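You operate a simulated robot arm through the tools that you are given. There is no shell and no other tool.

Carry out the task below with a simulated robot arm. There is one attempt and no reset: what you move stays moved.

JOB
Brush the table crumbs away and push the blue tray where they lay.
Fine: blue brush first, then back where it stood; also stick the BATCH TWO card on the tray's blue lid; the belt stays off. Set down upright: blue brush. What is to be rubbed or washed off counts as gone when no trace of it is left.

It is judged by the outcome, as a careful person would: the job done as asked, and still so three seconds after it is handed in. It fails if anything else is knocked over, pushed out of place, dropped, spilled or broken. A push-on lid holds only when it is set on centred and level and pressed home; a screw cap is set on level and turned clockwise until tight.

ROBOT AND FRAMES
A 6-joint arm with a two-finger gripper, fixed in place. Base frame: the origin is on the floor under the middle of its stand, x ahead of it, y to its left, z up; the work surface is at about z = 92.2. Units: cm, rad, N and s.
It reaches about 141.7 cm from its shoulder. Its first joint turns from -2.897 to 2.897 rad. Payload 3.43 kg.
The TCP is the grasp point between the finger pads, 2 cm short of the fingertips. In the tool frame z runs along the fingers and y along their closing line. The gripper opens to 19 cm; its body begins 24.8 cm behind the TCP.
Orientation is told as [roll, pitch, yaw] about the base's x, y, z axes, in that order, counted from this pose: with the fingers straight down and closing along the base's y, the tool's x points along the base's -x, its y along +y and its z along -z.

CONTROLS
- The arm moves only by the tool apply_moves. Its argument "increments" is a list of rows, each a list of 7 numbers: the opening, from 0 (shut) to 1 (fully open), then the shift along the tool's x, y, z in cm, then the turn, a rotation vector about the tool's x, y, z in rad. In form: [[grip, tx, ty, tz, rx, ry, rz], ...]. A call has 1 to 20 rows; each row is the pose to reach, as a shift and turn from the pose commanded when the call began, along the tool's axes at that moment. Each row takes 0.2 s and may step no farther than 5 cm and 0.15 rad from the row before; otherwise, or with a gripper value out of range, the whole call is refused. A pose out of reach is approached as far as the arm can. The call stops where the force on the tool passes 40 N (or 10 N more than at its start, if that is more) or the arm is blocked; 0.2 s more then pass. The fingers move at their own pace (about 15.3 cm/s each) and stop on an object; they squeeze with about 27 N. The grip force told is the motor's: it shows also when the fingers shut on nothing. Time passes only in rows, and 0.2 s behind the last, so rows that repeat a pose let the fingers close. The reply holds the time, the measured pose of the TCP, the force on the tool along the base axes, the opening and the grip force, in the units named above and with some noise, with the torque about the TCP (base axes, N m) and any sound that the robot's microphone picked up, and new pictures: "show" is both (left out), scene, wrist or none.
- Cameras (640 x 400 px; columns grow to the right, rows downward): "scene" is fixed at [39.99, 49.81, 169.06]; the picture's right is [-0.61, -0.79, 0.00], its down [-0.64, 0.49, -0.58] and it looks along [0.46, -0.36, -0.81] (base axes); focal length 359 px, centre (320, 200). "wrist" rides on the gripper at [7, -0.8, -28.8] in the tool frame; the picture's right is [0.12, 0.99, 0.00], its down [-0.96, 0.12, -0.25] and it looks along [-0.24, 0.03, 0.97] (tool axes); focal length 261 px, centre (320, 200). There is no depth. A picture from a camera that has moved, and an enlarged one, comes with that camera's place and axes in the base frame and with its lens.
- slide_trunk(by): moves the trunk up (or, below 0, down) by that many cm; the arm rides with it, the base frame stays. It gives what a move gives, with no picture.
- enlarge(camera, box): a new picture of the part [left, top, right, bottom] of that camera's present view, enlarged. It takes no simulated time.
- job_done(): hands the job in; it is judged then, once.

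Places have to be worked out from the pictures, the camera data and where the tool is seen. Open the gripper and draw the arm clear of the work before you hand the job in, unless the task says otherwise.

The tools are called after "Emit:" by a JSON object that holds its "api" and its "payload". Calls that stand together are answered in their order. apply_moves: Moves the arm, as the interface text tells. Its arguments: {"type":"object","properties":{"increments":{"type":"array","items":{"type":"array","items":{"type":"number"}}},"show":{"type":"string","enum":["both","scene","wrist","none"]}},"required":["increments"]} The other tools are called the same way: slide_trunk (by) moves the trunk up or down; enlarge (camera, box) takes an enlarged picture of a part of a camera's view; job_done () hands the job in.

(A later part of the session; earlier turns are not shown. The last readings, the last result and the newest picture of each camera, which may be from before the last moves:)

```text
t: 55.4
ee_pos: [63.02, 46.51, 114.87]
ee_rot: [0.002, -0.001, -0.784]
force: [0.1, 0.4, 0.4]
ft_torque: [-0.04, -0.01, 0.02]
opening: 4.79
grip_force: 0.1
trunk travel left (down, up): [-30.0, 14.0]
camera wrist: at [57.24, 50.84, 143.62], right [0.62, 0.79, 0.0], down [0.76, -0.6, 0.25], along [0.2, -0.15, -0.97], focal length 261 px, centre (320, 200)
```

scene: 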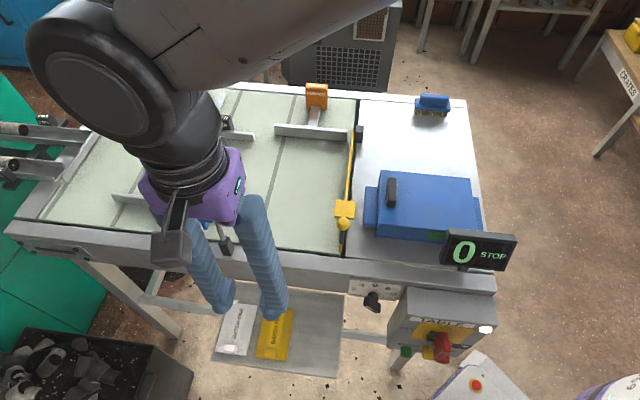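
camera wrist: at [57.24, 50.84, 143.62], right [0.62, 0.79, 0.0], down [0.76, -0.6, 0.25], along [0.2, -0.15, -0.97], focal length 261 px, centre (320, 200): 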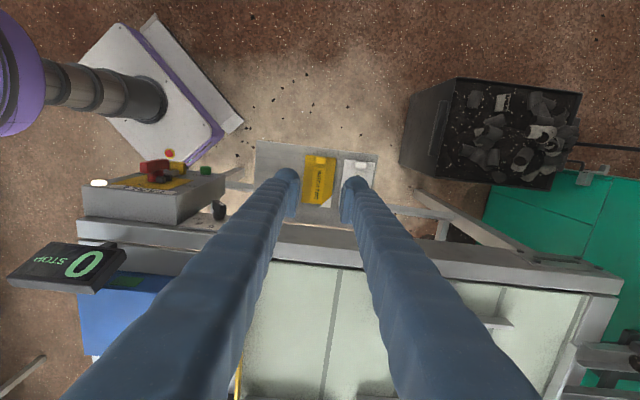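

Emit:
{"api": "enlarge", "payload": {"camera": "wrist", "box": [240, 120, 400, 240]}}

Emit:
{"api": "enlarge", "payload": {"camera": "wrist", "box": [290, 140, 360, 200]}}

Emit:
{"api": "enlarge", "payload": {"camera": "scene", "box": [200, 260, 350, 390]}}

```text
3.33 times, centred on (320, 180) of wrist
camera zoom: at [57.24, 50.84, 143.62], right [0.62, 0.79, 0.0], down [0.76, -0.6, 0.25], along [0.2, -0.15, -0.97], focal length 869 px, centre (320, 267)
```

zoom: 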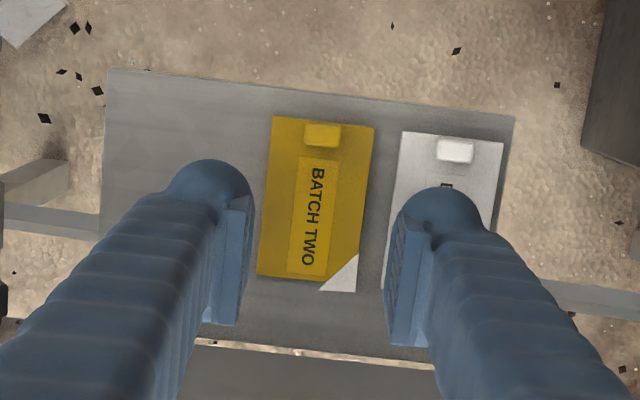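

```text
6.67 times, centred on (325, 170) of wrist
camera zoom: at [57.24, 50.84, 143.62], right [0.62, 0.79, 0.0], down [0.76, -0.6, 0.25], along [0.2, -0.15, -0.97], focal length 1738 px, centre (287, 400)
```

zoom: 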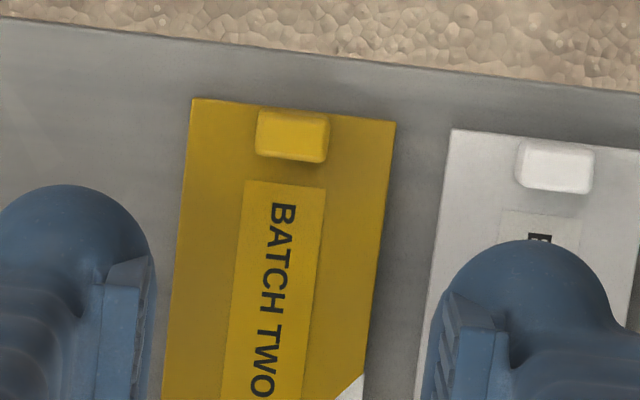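

```text
3.08 times, centred on (275, 325) of scene
camera zoom: at [39.99, 49.81, 169.06], right [-0.61, -0.79, 0.0], down [-0.64, 0.49, -0.58], along [0.46, -0.36, -0.81], focal length 1103 px, centre (458, -185)
```

zoom: 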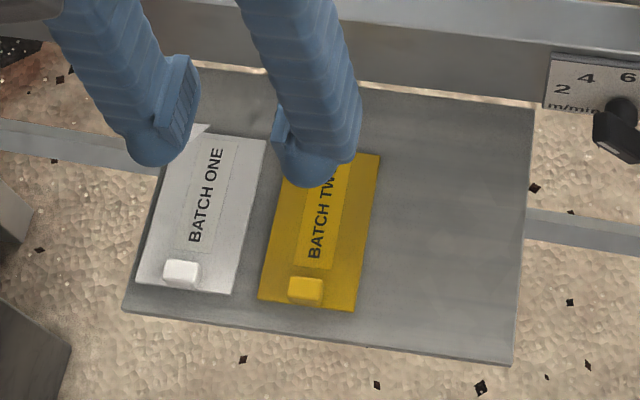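

The tab centre is about u 77.25, v 10.7 (2.5 cm wide across u), card surface near z≈81. I align over it and descend to just above the tab.

Emit:
{"api": "apply_moves", "payload": {"increments": [[0.25, 0.4, 0, 4, 0, 0, 0], [0.25, 0.8, 0, 8.5, 0, 0, 0], [0.25, 0.8, 0, 13, 0, 0, 0], [0.25, 0.8, 0, 17.5, 0, 0, 0], [0.25, 0.8, 0, 22, 0, 0, 0], [0.25, 0.8, 0, 25, 0, 0, 0], [0.25, 0.8, 0, 27, 0, 0, 0], [0.25, 0.8, 0, 27, 0, 0, 0]]}}

Emit:
{"api": "enlarge", "payload": {"camera": "wrist", "box": [260, 140, 380, 240]}}

Emit:
{"api": "enlarge", "payload": {"camera": "scene", "box": [200, 260, 350, 390]}}

```text
t: 57.2
ee_pos: [62.2, 46.85, 87.58]
ee_rot: [0.002, -0.004, -0.787]
force: [-0.4, 0.3, -0.3]
ft_torque: [-0.04, 0.0, -0.01]
opening: 4.76
grip_force: 0.1
trunk travel left (down, up): [-30.0, 14.0]
camera wrist: at [56.52, 51.12, 116.31], right [0.62, 0.79, 0.0], down [0.76, -0.6, 0.25], along [0.2, -0.15, -0.97], focal length 261 px, centre (320, 200)
```

scene: 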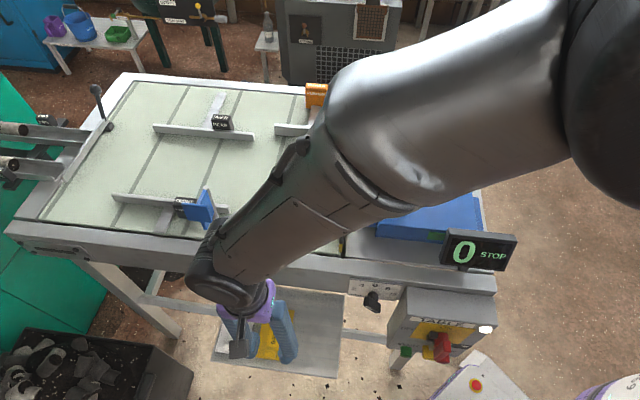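
wrist: 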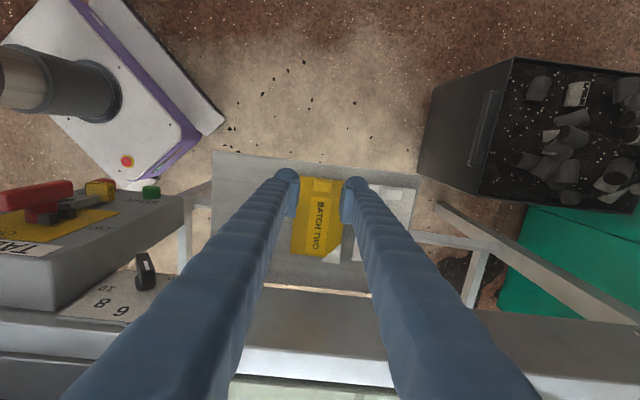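

```text
4.00 times, centred on (320, 190) of wrist
camera zoom: at [56.52, 51.12, 116.31], right [0.62, 0.79, 0.0], down [0.76, -0.6, 0.25], along [0.2, -0.15, -0.97], focal length 1043 px, centre (320, 240)
```

zoom: 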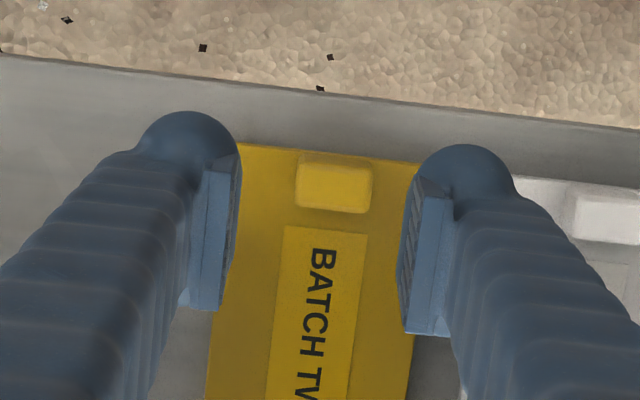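

```text
3.08 times, centred on (275, 325) of scene
camera zoom: at [39.99, 49.81, 169.06], right [-0.61, -0.79, 0.0], down [-0.64, 0.49, -0.58], along [0.46, -0.36, -0.81], focal length 1103 px, centre (458, -185)
```

zoom: 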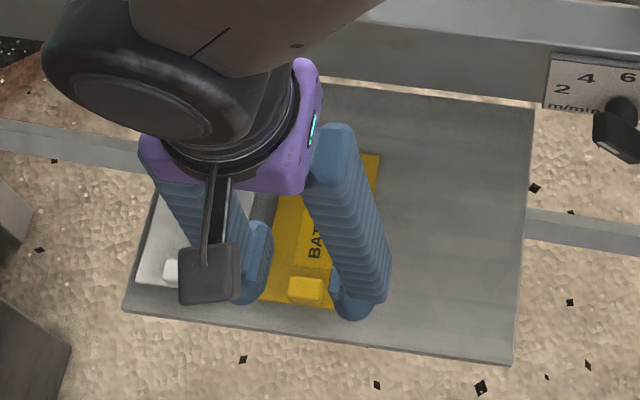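

The tab is about 0.45 cm to the +u and -v side of my axis. I correct and go down 3 cm, then check.

Emit:
{"api": "apply_moves", "payload": {"increments": [[0.25, 0.45, 0.45, 0.5, 0, 0, 0], [0.25, 0.45, 0.45, 1.5, 0, 0, 0], [0.25, 0.45, 0.45, 2.5, 0, 0, 0], [0.25, 0.45, 0.45, 3.0, 0, 0, 0], [0.25, 0.45, 0.45, 3.0, 0, 0, 0]]}}

Emit:
{"api": "enlarge", "payload": {"camera": "wrist", "box": [260, 140, 380, 240]}}

Emit:
{"api": "enlarge", "payload": {"camera": "scene", "box": [220, 310, 320, 390]}}

```text
t: 58.4
ee_pos: [62.28, 47.42, 84.57]
ee_rot: [0.002, 0.0, -0.786]
force: [-0.1, -0.3, 0.7]
ft_torque: [0.02, 0.02, -0.03]
opening: 4.75
grip_force: 0.0
trunk travel left (down, up): [-30.0, 14.0]
camera wrist: at [56.57, 51.78, 113.35], right [0.62, 0.79, 0.0], down [0.76, -0.6, 0.25], along [0.2, -0.15, -0.97], focal length 261 px, centre (320, 200)
```

scene: 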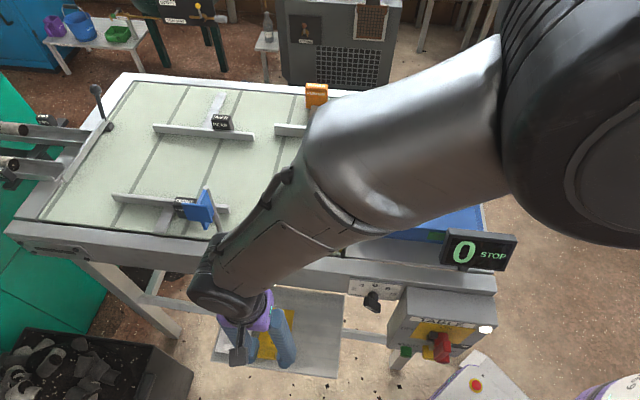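
wrist: 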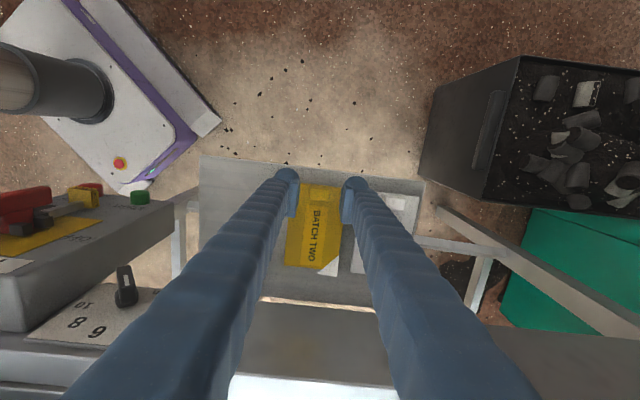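

```text
4.00 times, centred on (320, 190) of wrist
camera zoom: at [56.57, 51.78, 113.35], right [0.62, 0.79, 0.0], down [0.76, -0.6, 0.25], along [0.2, -0.15, -0.97], focal length 1043 px, centre (320, 240)
```

zoom: 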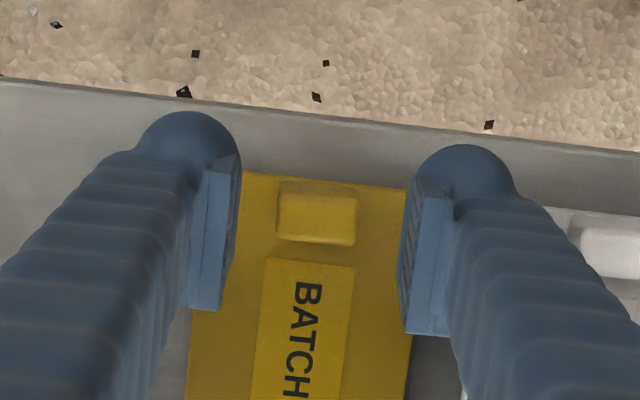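

```text
5.00 times, centred on (270, 350) of scene
camera zoom: at [39.99, 49.81, 169.06], right [-0.61, -0.79, 0.0], down [-0.64, 0.49, -0.58], along [0.46, -0.36, -0.81], focal length 1793 px, centre (570, -550)
```

zoom: 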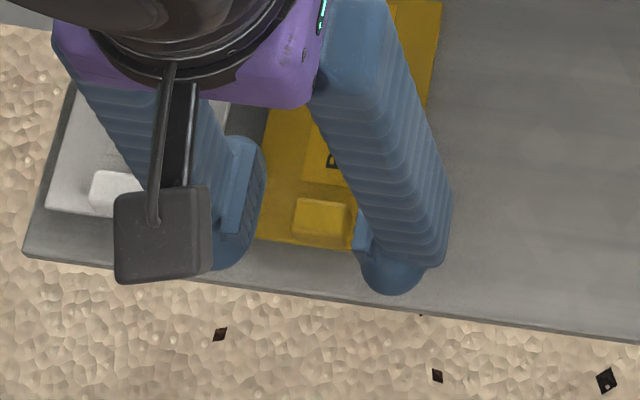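

Well aligned now. I lower slowly another 1.1 cm, watching for contact of the tips with the card.

Emit:
{"api": "apply_moves", "payload": {"increments": [[0.25, 0, 0, 0.3, 0, 0, 0], [0.25, 0, 0, 0.6, 0, 0, 0], [0.25, 0, 0, 0.9, 0, 0, 0], [0.25, 0, 0, 1.1, 0, 0, 0], [0.25, 0, 0, 1.1, 0, 0, 0]]}}

Emit:
{"api": "enlarge", "payload": {"camera": "wrist", "box": [260, 140, 380, 240]}}

Emit:
{"api": "enlarge", "payload": {"camera": "scene", "box": [220, 310, 320, 390]}}

```text
t: 59.6
ee_pos: [62.13, 47.45, 83.55]
ee_rot: [0.0, 0.0, -0.785]
force: [0.1, -0.2, 0.2]
ft_torque: [-0.04, -0.01, -0.03]
opening: 4.75
grip_force: 0.1
trunk travel left (down, up): [-30.0, 14.0]
camera wrist: at [56.44, 51.87, 112.27], right [0.62, 0.79, 0.0], down [0.76, -0.6, 0.25], along [0.2, -0.15, -0.97], focal length 261 px, centre (320, 200)
```

scene: 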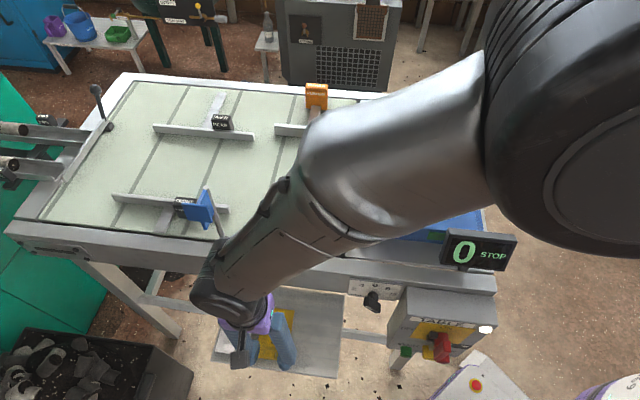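
wrist: 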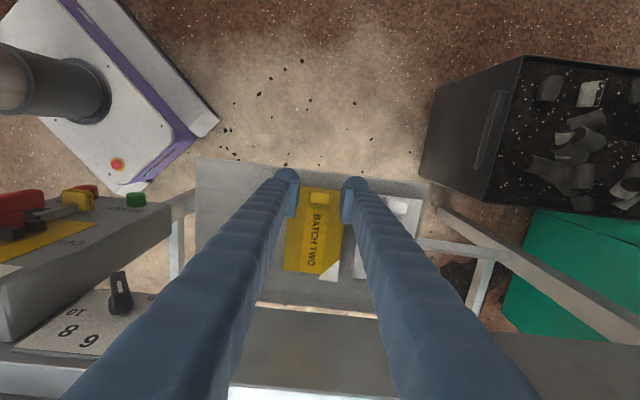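

```text
4.00 times, centred on (320, 190) of wrist
camera zoom: at [56.44, 51.87, 112.27], right [0.62, 0.79, 0.0], down [0.76, -0.6, 0.25], along [0.2, -0.15, -0.97], focal length 1043 px, centre (320, 240)
```

zoom: 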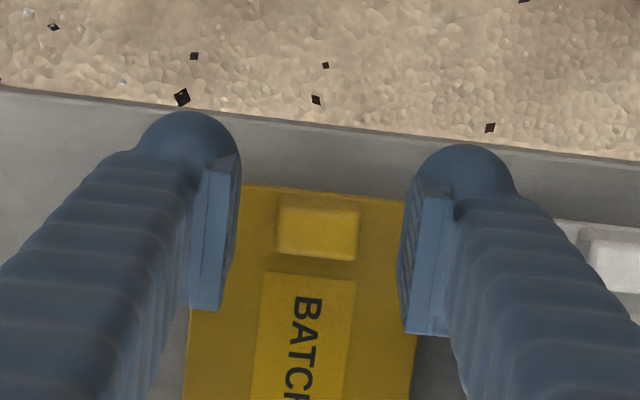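

```text
5.00 times, centred on (270, 350) of scene
camera zoom: at [39.99, 49.81, 169.06], right [-0.61, -0.79, 0.0], down [-0.64, 0.49, -0.58], along [0.46, -0.36, -0.81], focal length 1793 px, centre (570, -550)
```

zoom: 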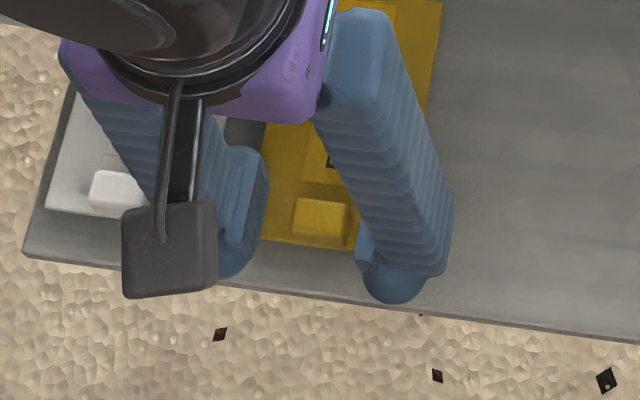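

No contact yet; the tips seem near the tab's top level. I lower further in small steps, checking the force.

Emit:
{"api": "apply_moves", "payload": {"increments": [[0.25, 0, 0, 0.2, 0, 0, 0], [0.25, 0, 0, 0.4, 0, 0, 0], [0.25, 0, 0, 0.6, 0, 0, 0], [0.25, 0, 0, 0.6, 0, 0, 0]], "show": "none"}}

```text
t: 60.6
ee_pos: [62.31, 47.59, 82.95]
ee_rot: [0.001, -0.003, -0.784]
force: [-0.5, 0.0, -0.4]
ft_torque: [0.02, 0.06, 0.0]
opening: 4.74
grip_force: 0.0
trunk travel left (down, up): [-30.0, 14.0]
```

Emit:
{"api": "apply_moves", "payload": {"increments": [[0.25, 0, 0, 0.15, 0, 0, 0], [0.25, 0, 0, 0.3, 0, 0, 0], [0.25, 0, 0, 0.45, 0, 0, 0], [0.25, 0, 0, 0.45, 0, 0, 0]]}}

Emit:
{"api": "enlarge", "payload": {"camera": "wrist", "box": [260, 140, 380, 240]}}

Emit:
{"api": "enlarge", "payload": {"camera": "scene", "box": [230, 320, 310, 390]}}

```text
t: 61.6
ee_pos: [62.17, 47.55, 82.33]
ee_rot: [0.002, -0.002, -0.785]
force: [0.0, 0.0, -0.4]
ft_torque: [0.01, -0.04, 0.01]
opening: 4.73
grip_force: 0.0
trunk travel left (down, up): [-30.0, 14.0]
camera wrist: at [56.47, 51.85, 111.14], right [0.62, 0.79, 0.0], down [0.76, -0.6, 0.25], along [0.2, -0.15, -0.97], focal length 261 px, centre (320, 200)
```

scene: 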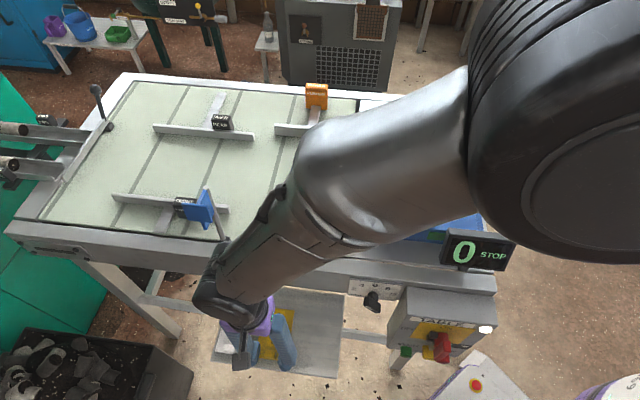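
wrist: 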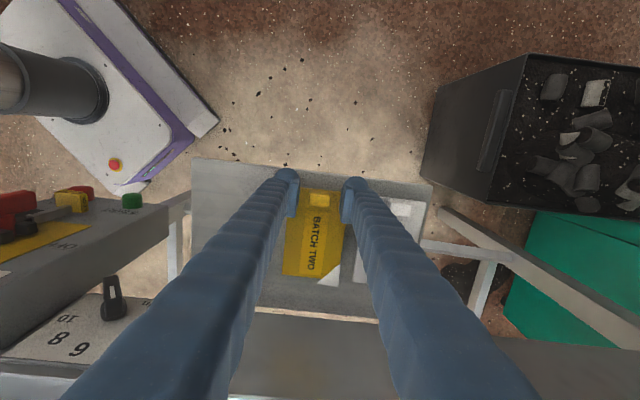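

```text
4.00 times, centred on (320, 190) of wrist
camera zoom: at [56.47, 51.85, 111.14], right [0.62, 0.79, 0.0], down [0.76, -0.6, 0.25], along [0.2, -0.15, -0.97], focal length 1043 px, centre (320, 240)
```

zoom: 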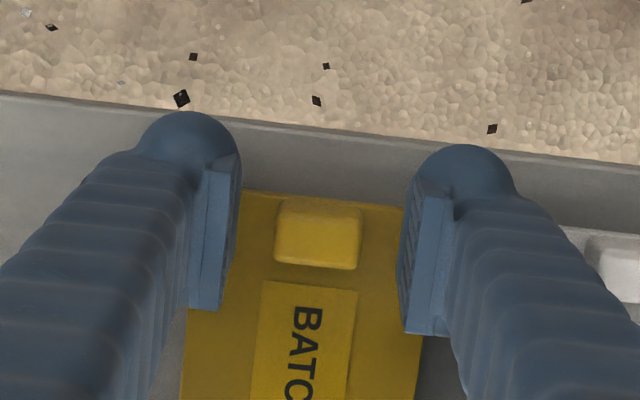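

```text
5.71 times, centred on (270, 355) of scene
camera zoom: at [39.99, 49.81, 169.06], right [-0.61, -0.79, 0.0], down [-0.64, 0.49, -0.58], along [0.46, -0.36, -0.81], focal length 2049 px, centre (606, -686)
```

zoom: 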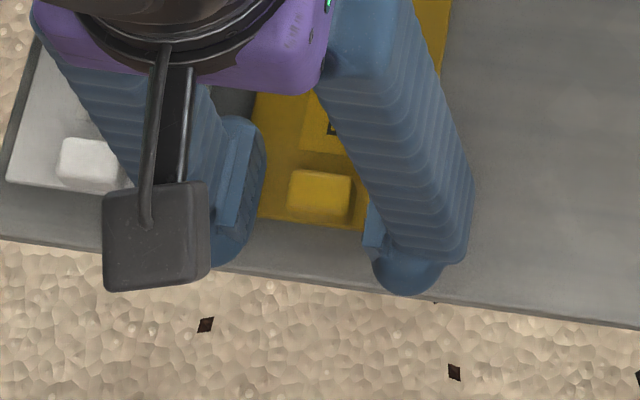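

Triangulating gives the shelf at z≈79.7, so the tips (z≈80.3) are just above the card and about 1 cm down the tab. I lower 0.15 cm more and close on the tab.

Emit:
{"api": "apply_moves", "payload": {"increments": [[0.25, 0, 0, 0.15, 0, 0, 0], [0.15, 0, 0, 0.15, 0, 0, 0], [0.0, 0, 0, 0.15, 0, 0, 0], [0.0, 0, 0, 0.15, 0, 0, 0], [0.0, 0, 0, 0.15, 0, 0, 0]], "show": "wrist"}}

Emit:
{"api": "enlarge", "payload": {"camera": "wrist", "box": [260, 140, 380, 240]}}

```text
t: 62.8
ee_pos: [62.23, 47.58, 82.24]
ee_rot: [0.001, 0.001, -0.786]
force: [1.0, 0.3, -0.6]
ft_torque: [0.01, 0.01, 0.0]
opening: 2.3
grip_force: 27.0
trunk travel left (down, up): [-30.0, 14.0]
camera wrist: at [56.46, 51.89, 111.02], right [0.62, 0.79, 0.0], down [0.76, -0.6, 0.25], along [0.2, -0.15, -0.97], focal length 261 px, centre (320, 200)
```

wrist: 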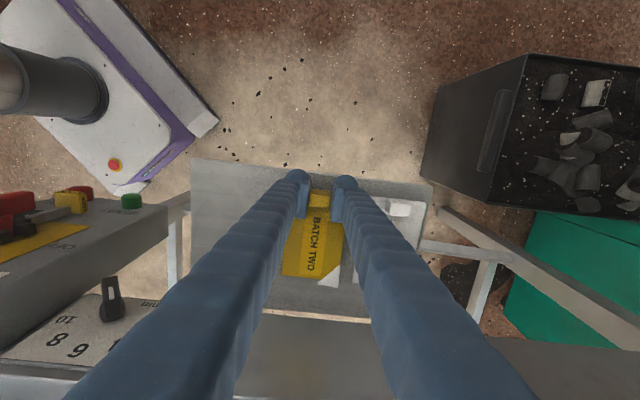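

```text
4.00 times, centred on (320, 190) of wrist
camera zoom: at [56.46, 51.89, 111.02], right [0.62, 0.79, 0.0], down [0.76, -0.6, 0.25], along [0.2, -0.15, -0.97], focal length 1043 px, centre (320, 240)
```

zoom: 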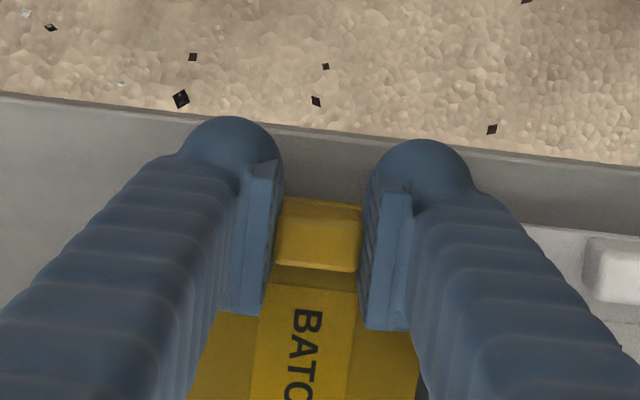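

Gripped the tab (2.3 cm, 27 N). I lift a few cm and check that the card comes up level.

Emit:
{"api": "apply_moves", "payload": {"increments": [[0, 0, 0, -1, 0, 0, 0], [0, 0, 0, -3, 0, 0, 0], [0, 0, 0, -6, 0, 0, 0], [0, 0, 0, -9, 0, 0, 0], [0, 0, 0, -9, 0, 0, 0]]}}

Emit:
{"api": "enlarge", "payload": {"camera": "wrist", "box": [240, 140, 400, 260]}}

Emit:
{"api": "enlarge", "payload": {"camera": "scene", "box": [200, 260, 350, 390]}}

```text
t: 64.0
ee_pos: [62.16, 47.44, 91.48]
ee_rot: [0.002, 0.002, -0.785]
force: [0.9, -0.5, 0.3]
ft_torque: [0.05, -0.02, 0.0]
opening: 2.32
grip_force: 26.9
trunk travel left (down, up): [-30.0, 14.0]
camera wrist: at [56.52, 51.85, 120.14], right [0.62, 0.79, 0.0], down [0.76, -0.6, 0.25], along [0.2, -0.15, -0.97], focal length 261 px, centre (320, 200)
```

scene: 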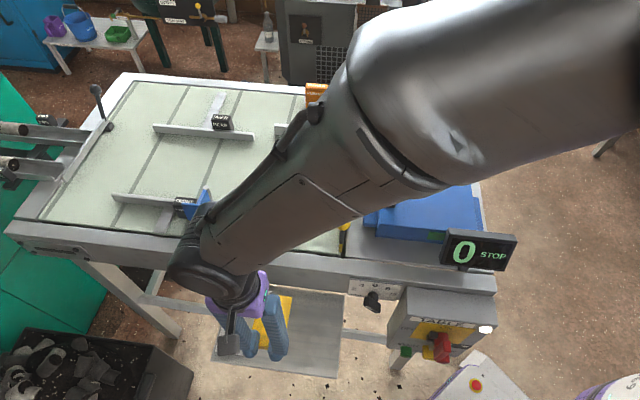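
wrist: 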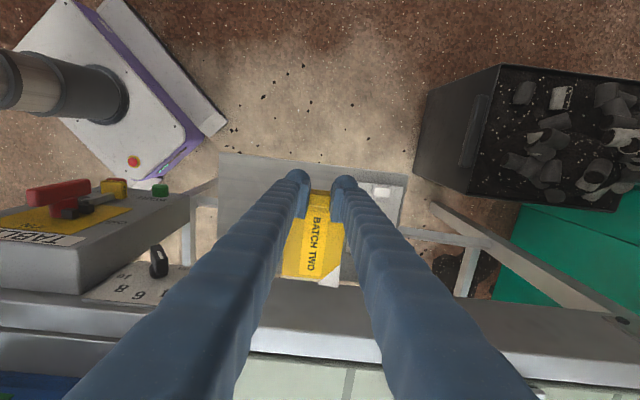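

```text
3.33 times, centred on (320, 200) of wrist
camera zoom: at [56.52, 51.85, 120.14], right [0.62, 0.79, 0.0], down [0.76, -0.6, 0.25], along [0.2, -0.15, -0.97], focal length 869 px, centre (320, 200)
```

zoom: 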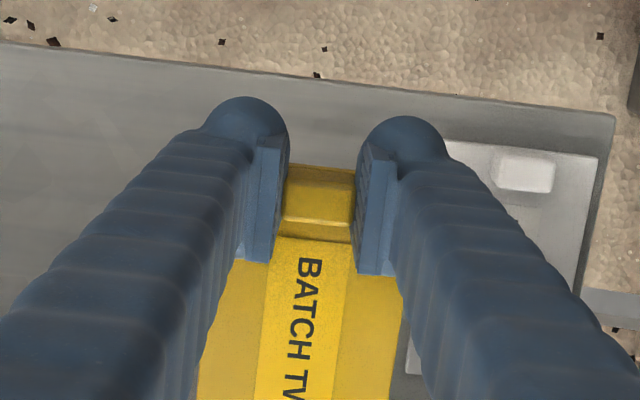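

```text
3.08 times, centred on (275, 325) of scene
camera zoom: at [39.99, 49.81, 169.06], right [-0.61, -0.79, 0.0], down [-0.64, 0.49, -0.58], along [0.46, -0.36, -0.81], focal length 1103 px, centre (458, -185)
```

zoom: 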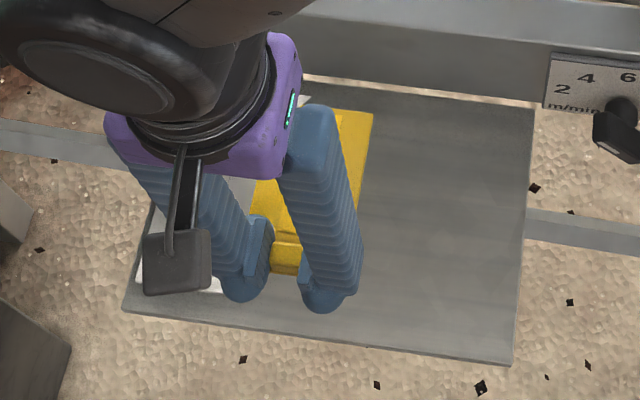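

The card is held level. I raise it to z≈115 and carry it over to above the free part of the lid (target u 42.8, v 41.0 for the tab), clear of the lid's grip and the display.

Emit:
{"api": "apply_moves", "payload": {"increments": [[0, 0, 0, -4, 0, 0, 0], [0, 0, 0, -8, 0, 0, 0], [0, 0, 0, -12, 0, 0, 0], [0, 0, 0, -16, 0, 0, 0], [0, 0, 0, -20, 0, 0, 0], [0, 0, 0, -23.5, 0, 0, 0], [0, -2.5, -2.8, -23.5, 0, 0, 0], [0, -5, -5.6, -23.5, 0, 0, 0], [0, -7.5, -8.4, -23.5, 0, 0, 0], [0, -10, -11.3, -23.5, 0, 0, 0], [0, -12.5, -14.1, -23.5, 0, 0, 0], [0, -15, -16.9, -23.5, 0, 0, 0], [0, -17.5, -19.7, -23.5, 0, 0, 0], [0, -20, -22.5, -23.5, 0, 0, 0], [0, -22.5, -25.4, -23.5, 0, 0, 0], [0, -25, -28.2, -23.5, 0, 0, 0], [0, -27.5, -31, -23.5, 0, 0, 0], [0, -29.5, -33.3, -23.5, 0, 0, 0], [0, -30.7, -34.6, -23.5, 0, 0, 0], [0, -30.7, -34.6, -23.5, 0, 0, 0]]}}

Emit:
{"api": "enlarge", "payload": {"camera": "wrist", "box": [220, 120, 460, 300]}}

Emit:
{"api": "enlarge", "payload": {"camera": "scene", "box": [340, 140, 530, 290]}}

```text
t: 68.2
ee_pos: [59.36, 1.27, 114.51]
ee_rot: [0.0, -0.001, -0.786]
force: [-1.0, 0.1, 0.4]
ft_torque: [0.02, 0.02, 0.01]
opening: 2.34
grip_force: 27.1
trunk travel left (down, up): [-30.0, 14.0]
camera wrist: at [53.58, 5.59, 143.42], right [0.62, 0.79, 0.0], down [0.76, -0.6, 0.25], along [0.2, -0.15, -0.97], focal length 261 px, centre (320, 200)
```

scene: 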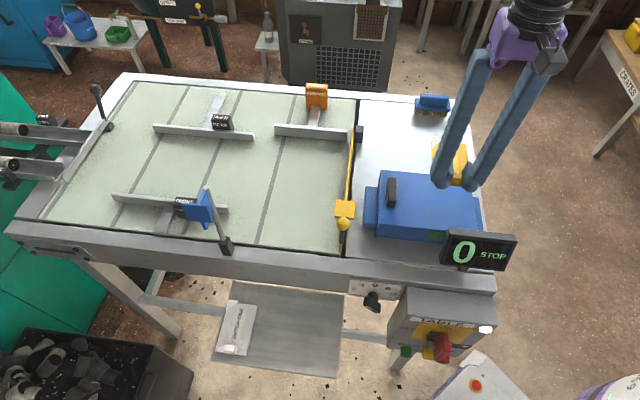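
wrist: 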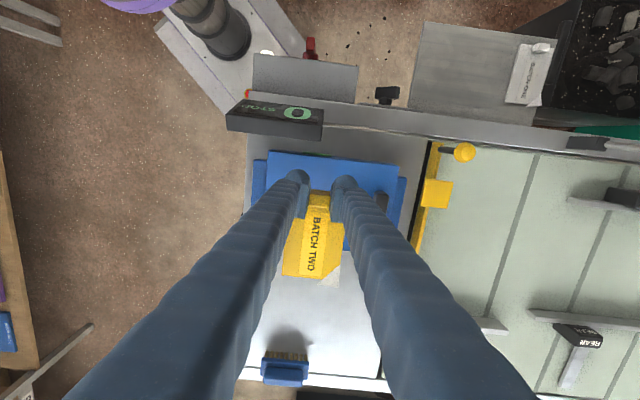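

```text
2.22 times, centred on (340, 210) of wrist
camera zoom: at [53.58, 5.59, 143.42], right [0.62, 0.79, 0.0], down [0.76, -0.6, 0.25], along [0.2, -0.15, -0.97], focal length 579 px, centre (276, 178)
```

zoom: 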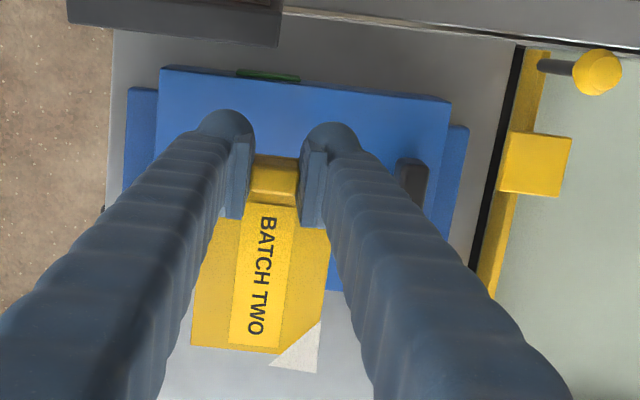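

```text
2.67 times, centred on (435, 215) of scene
camera zoom: at [39.99, 49.81, 169.06], right [-0.61, -0.79, 0.0], down [-0.64, 0.49, -0.58], along [0.46, -0.36, -0.81], focal length 956 px, centre (13, 160)
```

zoom: 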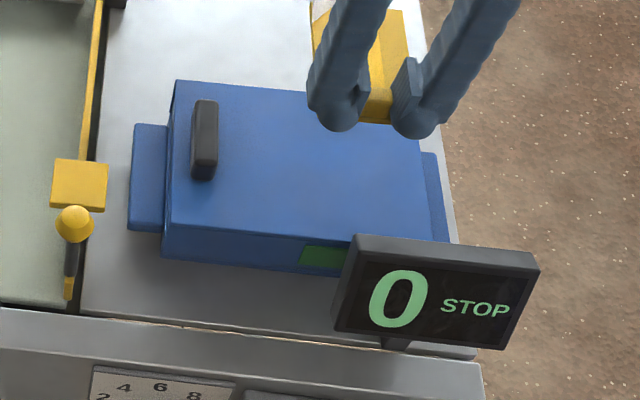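

The card is level above the lid (lid: u 33.8–55.5, v 37.5–53.7), tab at u 42.6, v 40.9. I descend to just above the lid.

Emit:
{"api": "apply_moves", "payload": {"increments": [[0, 0, 0, 3, 0, 0, 0], [0, 0, 0, 6, 0, 0, 0], [0, 0, 0, 8.5, 0, 0, 0], [0, 0, 0, 10, 0, 0, 0], [0, 0, 0, 11, 0, 0, 0], [0, 0, 0, 11, 0, 0, 0]]}}

Emit:
{"api": "enlarge", "payload": {"camera": "wrist", "box": [220, 120, 460, 300]}}

Emit:
{"api": "enlarge", "payload": {"camera": "scene", "box": [360, 140, 500, 260]}}

```text
t: 69.6
ee_pos: [59.49, 1.25, 103.84]
ee_rot: [0.001, -0.002, -0.785]
force: [-0.5, 0.0, -0.8]
ft_torque: [0.01, -0.01, -0.01]
opening: 2.33
grip_force: 27.0
trunk travel left (down, up): [-30.0, 14.0]
camera wrist: at [53.75, 5.64, 132.61], right [0.62, 0.79, 0.0], down [0.76, -0.6, 0.25], along [0.2, -0.15, -0.97], focal length 261 px, centre (320, 200)
```

scene: 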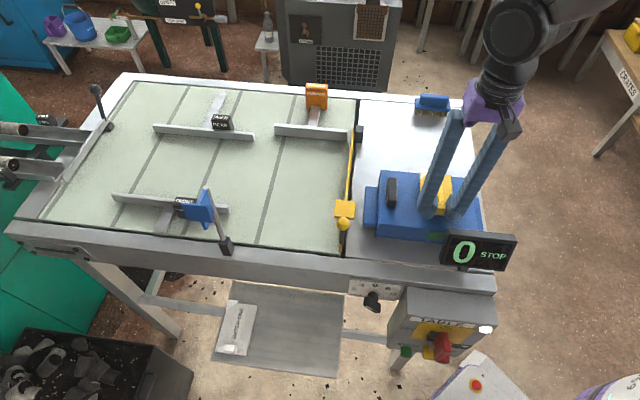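
wrist: 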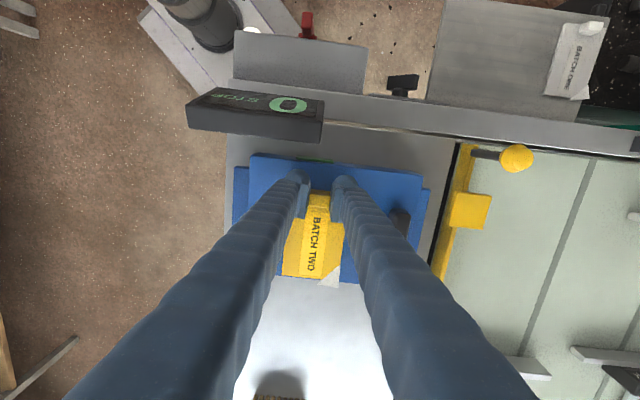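

```text
2.22 times, centred on (340, 210) of wrist
camera zoom: at [53.75, 5.64, 132.61], right [0.62, 0.79, 0.0], down [0.76, -0.6, 0.25], along [0.2, -0.15, -0.97], focal length 579 px, centre (276, 178)
```

zoom: 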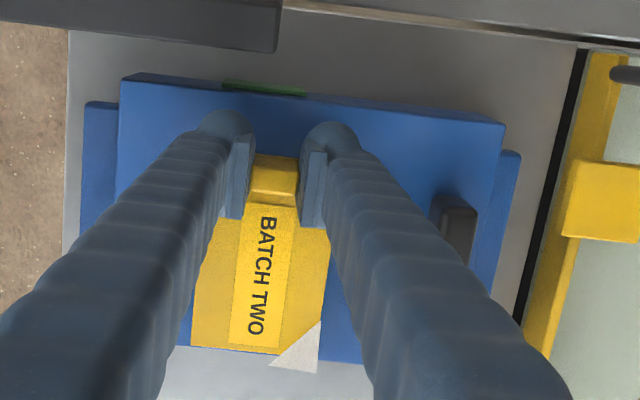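

```text
3.33 times, centred on (430, 200) of scene
camera zoom: at [39.99, 49.81, 169.06], right [-0.61, -0.79, 0.0], down [-0.64, 0.49, -0.58], along [0.46, -0.36, -0.81], focal length 1195 px, centre (-47, 200)
```

zoom: 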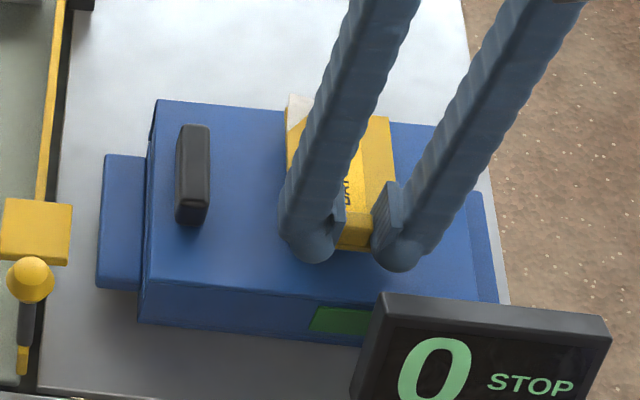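

The card's far end is close to the lid's back edge, so I shift 0.8 cm toward -v (still 2.5 cm from the display) and lower slowly to contact.

Emit:
{"api": "apply_moves", "payload": {"increments": [[0, 0.4, 0, 0, 0, 0, 0], [0, 0.8, 0, 0.2, 0, 0, 0], [0, 0.8, 0, 0.6, 0, 0, 0], [0, 0.8, 0, 0.9, 0, 0, 0], [0, 0.8, 0, 1.1, 0, 0, 0], [0, 0.8, 0, 1.1, 0, 0, 0]]}}

Emit:
{"api": "enlarge", "payload": {"camera": "wrist", "box": [220, 120, 460, 300]}}

Emit:
{"api": "enlarge", "payload": {"camera": "scene", "box": [390, 150, 480, 240]}}

```text
t: 71.0
ee_pos: [58.78, 1.73, 102.72]
ee_rot: [0.0, -0.003, -0.787]
force: [-0.3, 0.7, 0.5]
ft_torque: [-0.01, -0.01, -0.03]
opening: 2.3
grip_force: 26.7
trunk travel left (down, up): [-30.0, 14.0]
camera wrist: at [53.11, 6.25, 131.48], right [0.62, 0.79, 0.0], down [0.76, -0.6, 0.25], along [0.2, -0.15, -0.97], focal length 261 px, centre (320, 200)
```

scene: 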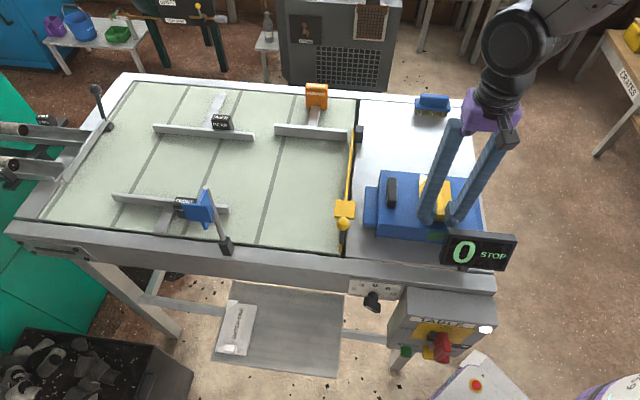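
wrist: 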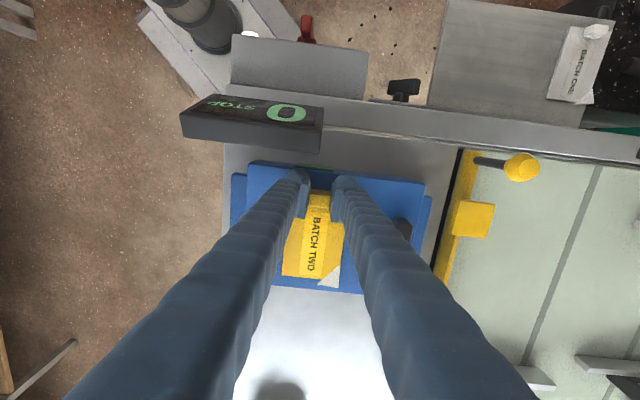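

```text
2.22 times, centred on (340, 210) of wrist
camera zoom: at [53.11, 6.25, 131.48], right [0.62, 0.79, 0.0], down [0.76, -0.6, 0.25], along [0.2, -0.15, -0.97], focal length 579 px, centre (276, 178)
```

zoom: 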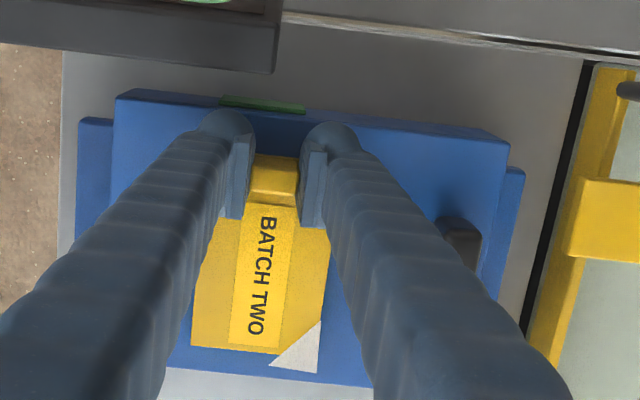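

```text
4.44 times, centred on (435, 195) of scene
camera zoom: at [39.99, 49.81, 169.06], right [-0.61, -0.79, 0.0], down [-0.64, 0.49, -0.58], along [0.46, -0.36, -0.81], focal length 1594 px, centre (-191, 222)
```

zoom: 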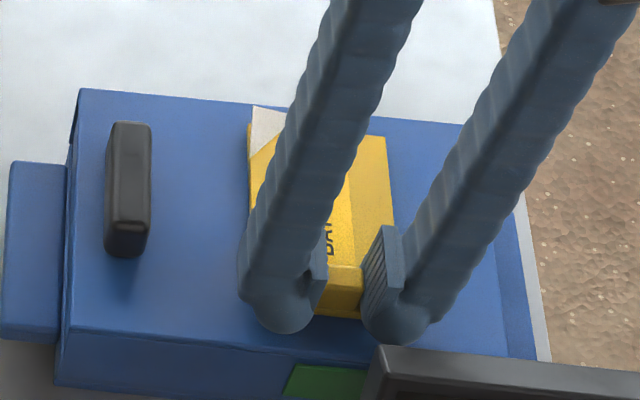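

The card is now within the lid's edges. No contact yet, so I continue lowering in small steps.

Emit:
{"api": "apply_moves", "payload": {"increments": [[0, 0, 0, 0.1, 0, 0, 0], [0, 0, 0, 0.2, 0, 0, 0], [0, 0, 0, 0.3, 0, 0, 0], [0, 0, 0, 0.4, 0, 0, 0], [0, 0, 0, 0.4, 0, 0, 0]], "show": "none"}}

```text
t: 72.2
ee_pos: [58.78, 1.95, 102.34]
ee_rot: [0.004, -0.003, -0.785]
force: [-2.5, 1.5, 12.9]
ft_torque: [-0.27, -0.26, -0.03]
opening: 2.29
grip_force: 27.4
trunk travel left (down, up): [-30.0, 14.0]
```

Contact (13 N, centred about 3 cm along the card, so it lies flat). I press slightly more to stick it, hold, then open the fingers a little.

Emit:
{"api": "apply_moves", "payload": {"increments": [[0, 0, 0, 0.06, 0, 0, 0], [0, 0, 0, 0.12, 0, 0, 0], [0, 0, 0, 0.12, 0, 0, 0], [0, 0, 0, 0.12, 0, 0, 0]]}}

Emit:
{"api": "enlarge", "payload": {"camera": "wrist", "box": [220, 120, 460, 300]}}

Emit:
{"api": "enlarge", "payload": {"camera": "scene", "box": [390, 150, 480, 240]}}

```text
t: 73.2
ee_pos: [58.84, 1.91, 102.27]
ee_rot: [0.004, -0.002, -0.786]
force: [-3.9, 2.8, 27.3]
ft_torque: [-0.17, -0.15, -0.06]
opening: 2.3
grip_force: 27.4
trunk travel left (down, up): [-30.0, 14.0]
camera wrist: at [53.07, 6.31, 131.06], right [0.62, 0.79, 0.0], down [0.76, -0.6, 0.25], along [0.2, -0.15, -0.97], focal length 261 px, centre (320, 200)
```

scene: 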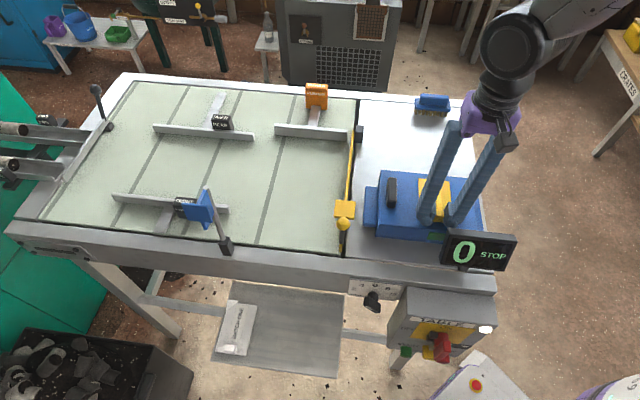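
wrist: 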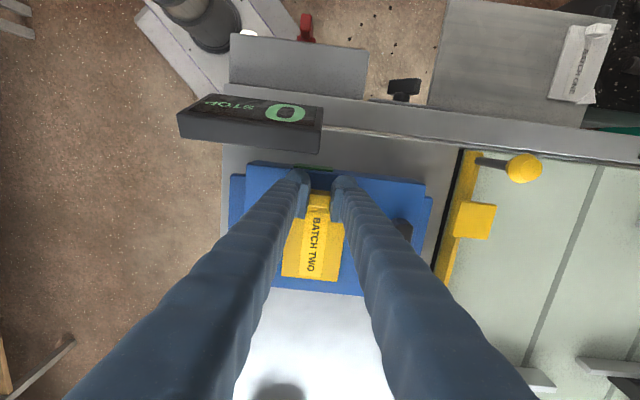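

```text
2.22 times, centred on (340, 210) of wrist
camera zoom: at [53.07, 6.31, 131.06], right [0.62, 0.79, 0.0], down [0.76, -0.6, 0.25], along [0.2, -0.15, -0.97], focal length 579 px, centre (276, 178)
```

zoom: 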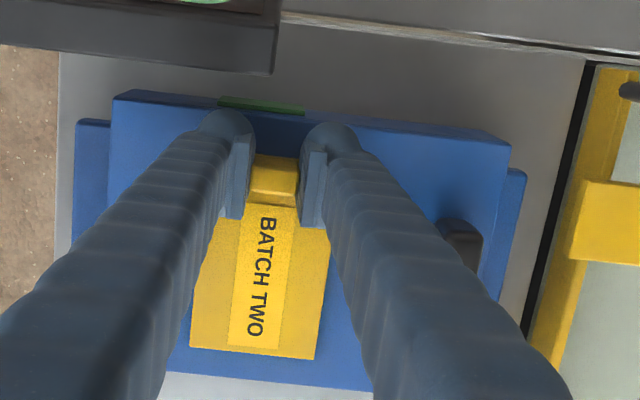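

```text
4.44 times, centred on (435, 195) of scene
camera zoom: at [39.99, 49.81, 169.06], right [-0.61, -0.79, 0.0], down [-0.64, 0.49, -0.58], along [0.46, -0.36, -0.81], focal length 1594 px, centre (-191, 222)
```

zoom: 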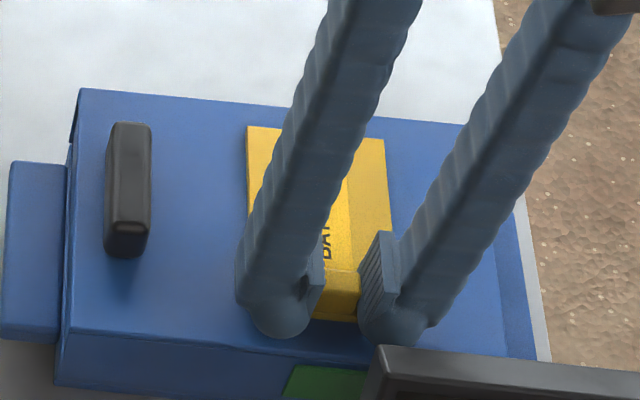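

The white peel corner has vanished, so the card has stuck flat on the lid. I ease off the pressure, open the fingers and lift away.

Emit:
{"api": "apply_moves", "payload": {"increments": [[0, 0, 0, -0.1, 0, 0, 0], [0.1, 0, 0, -0.15, 0, 0, 0], [0.25, 0, 0, -0.15, 0, 0, 0], [0.25, 0, 0, -0.15, 0, 0, 0], [0.25, 0, 0, -0.15, 0, 0, 0], [0.25, 0, 0, -2, 0, 0, 0], [0.25, 0, 0, -5, 0, 0, 0], [0.25, 0, 0, -9, 0, 0, 0], [0.25, 0, 0, -13, 0, 0, 0], [0.25, 0, 0, -16, 0, 0, 0]]}}

Emit:
{"api": "enlarge", "payload": {"camera": "wrist", "box": [220, 120, 460, 300]}}

Emit:
{"api": "enlarge", "payload": {"camera": "scene", "box": [350, 150, 490, 270]}}

```text
t: 75.4
ee_pos: [58.62, 1.97, 117.9]
ee_rot: [0.001, -0.001, -0.785]
force: [-0.5, 0.5, -0.4]
ft_torque: [-0.04, -0.03, -0.01]
opening: 4.74
grip_force: 0.0
trunk travel left (down, up): [-30.0, 14.0]
camera wrist: at [52.87, 6.27, 146.71], right [0.62, 0.79, 0.0], down [0.76, -0.6, 0.25], along [0.2, -0.15, -0.97], focal length 261 px, centre (320, 200)
```

scene: 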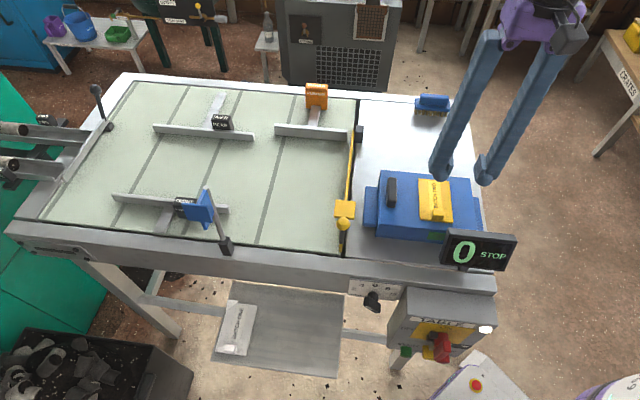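
wrist: 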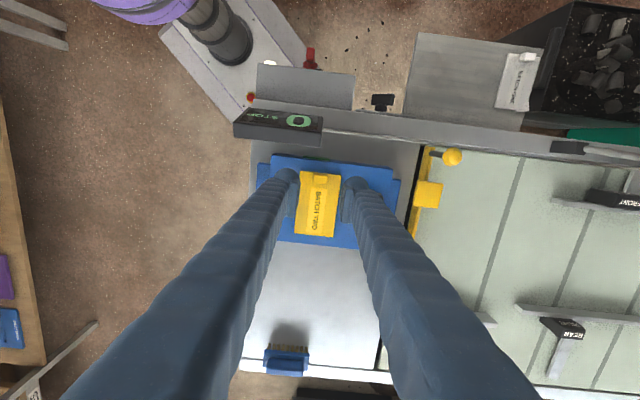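

```text
2.22 times, centred on (340, 210) of wrist
camera zoom: at [52.87, 6.27, 146.71], right [0.62, 0.79, 0.0], down [0.76, -0.6, 0.25], along [0.2, -0.15, -0.97], focal length 579 px, centre (276, 178)
```

zoom: 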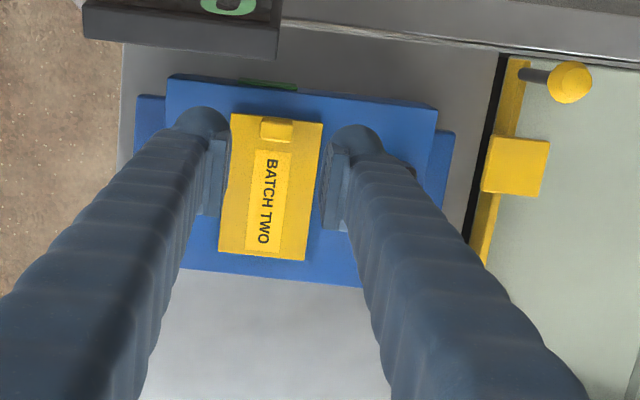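

```text
3.33 times, centred on (420, 210) of scene
camera zoom: at [39.99, 49.81, 169.06], right [-0.61, -0.79, 0.0], down [-0.64, 0.49, -0.58], along [0.46, -0.36, -0.81], focal length 1195 px, centre (-13, 167)
```

zoom: 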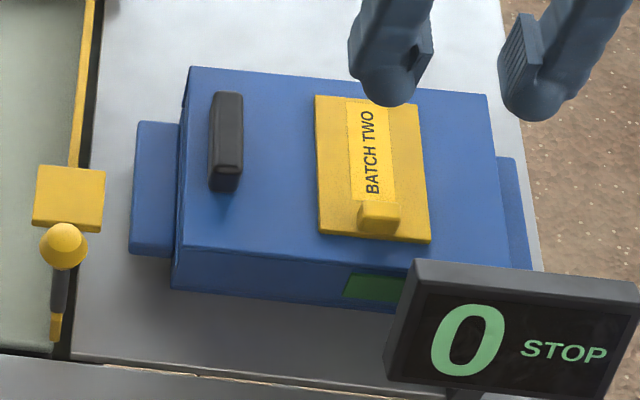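

The card lies flat and stuck on the lid, label readable. I open the gripper, raise the arm and draw it aside off the table, then make a final check.

Emit:
{"api": "apply_moves", "payload": {"increments": [[0.25, 0, 0, -4, 0, 0, 0], [0.4, 0, 0, -8, 0, 0, 0], [0.6, 0, 0, -12, 0, 0, 0], [0.8, -3.6, -2.7, -12, 0, 0, 0], [1, -7.2, -5.4, -12, 0, 0, 0], [1, -10.8, -8.1, -12, 0, 0, 0], [1, -14.4, -10.8, -12, 0, 0, 0], [1, -18, -13.5, -12, 0, 0, 0], [1, -21.6, -16.2, -12, 0, 0, 0], [1, -25.2, -18.9, -12, 0, 0, 0], [1, -28.8, -21.6, -12, 0, 0, 0], [1, -32.4, -24.3, -12, 0, 0, 0], [1, -34, -25.2, -12, 0, 0, 0], [1, -34, -25.2, -12, 0, 0, 0]]}}

Emit:
{"api": "enlarge", "payload": {"camera": "scene", "box": [340, 80, 530, 280]}}

Emit:
{"api": "enlarge", "payload": {"camera": "scene", "box": [395, 85, 465, 145]}}

Emit:
{"api": "enlarge", "payload": {"camera": "scene", "box": [200, 260, 500, 400]}}

```text
t: 78.4
ee_pos: [65.23, -40.03, 130.17]
ee_rot: [0.002, -0.003, -0.786]
force: [1.2, -0.3, 0.3]
ft_torque: [-0.06, 0.01, -0.02]
opening: 19.0
grip_force: 0.2
trunk travel left (down, up): [-30.0, 14.0]
camera wrist: at [59.46, -35.62, 159.0], right [0.62, 0.79, 0.0], down [0.76, -0.6, 0.25], along [0.2, -0.15, -0.97], focal length 261 px, centre (320, 200)
```

scene: 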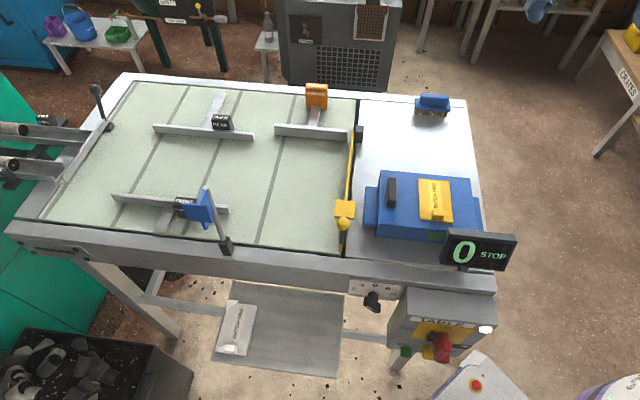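
wrist: 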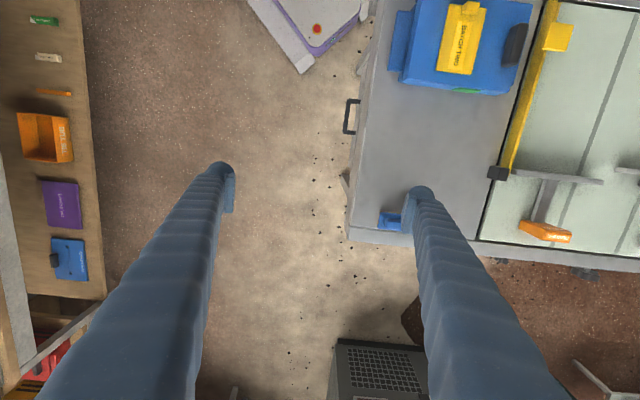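

```text
2.00 times, centred on (435, 180) of scene
camera zoom: at [39.99, 49.81, 169.06], right [-0.61, -0.79, 0.0], down [-0.64, 0.49, -0.58], along [0.46, -0.36, -0.81], focal length 717 px, centre (90, 240)
```

zoom: 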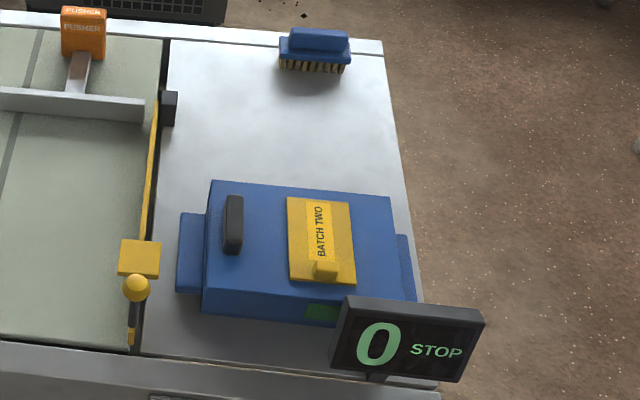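

```text
6.67 times, centred on (430, 115) of scene
camera zoom: at [39.99, 49.81, 169.06], right [-0.61, -0.79, 0.0], down [-0.64, 0.49, -0.58], along [0.46, -0.36, -0.81], focal length 2391 px, centre (-413, 767)
```

zoom: 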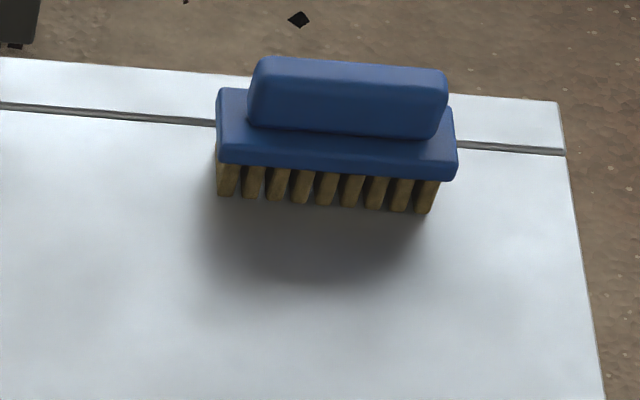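

```text
2.13 times, centred on (350, 330) of scene
camera zoom: at [39.99, 49.81, 169.06], right [-0.61, -0.79, 0.0], down [-0.64, 0.49, -0.58], along [0.46, -0.36, -0.81], focal length 765 px, centre (256, -77)
```

zoom: 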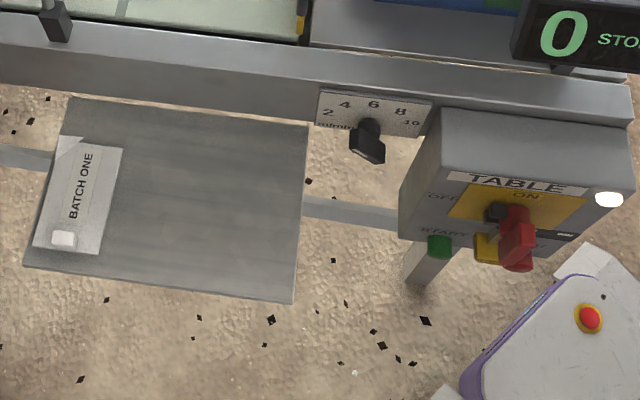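

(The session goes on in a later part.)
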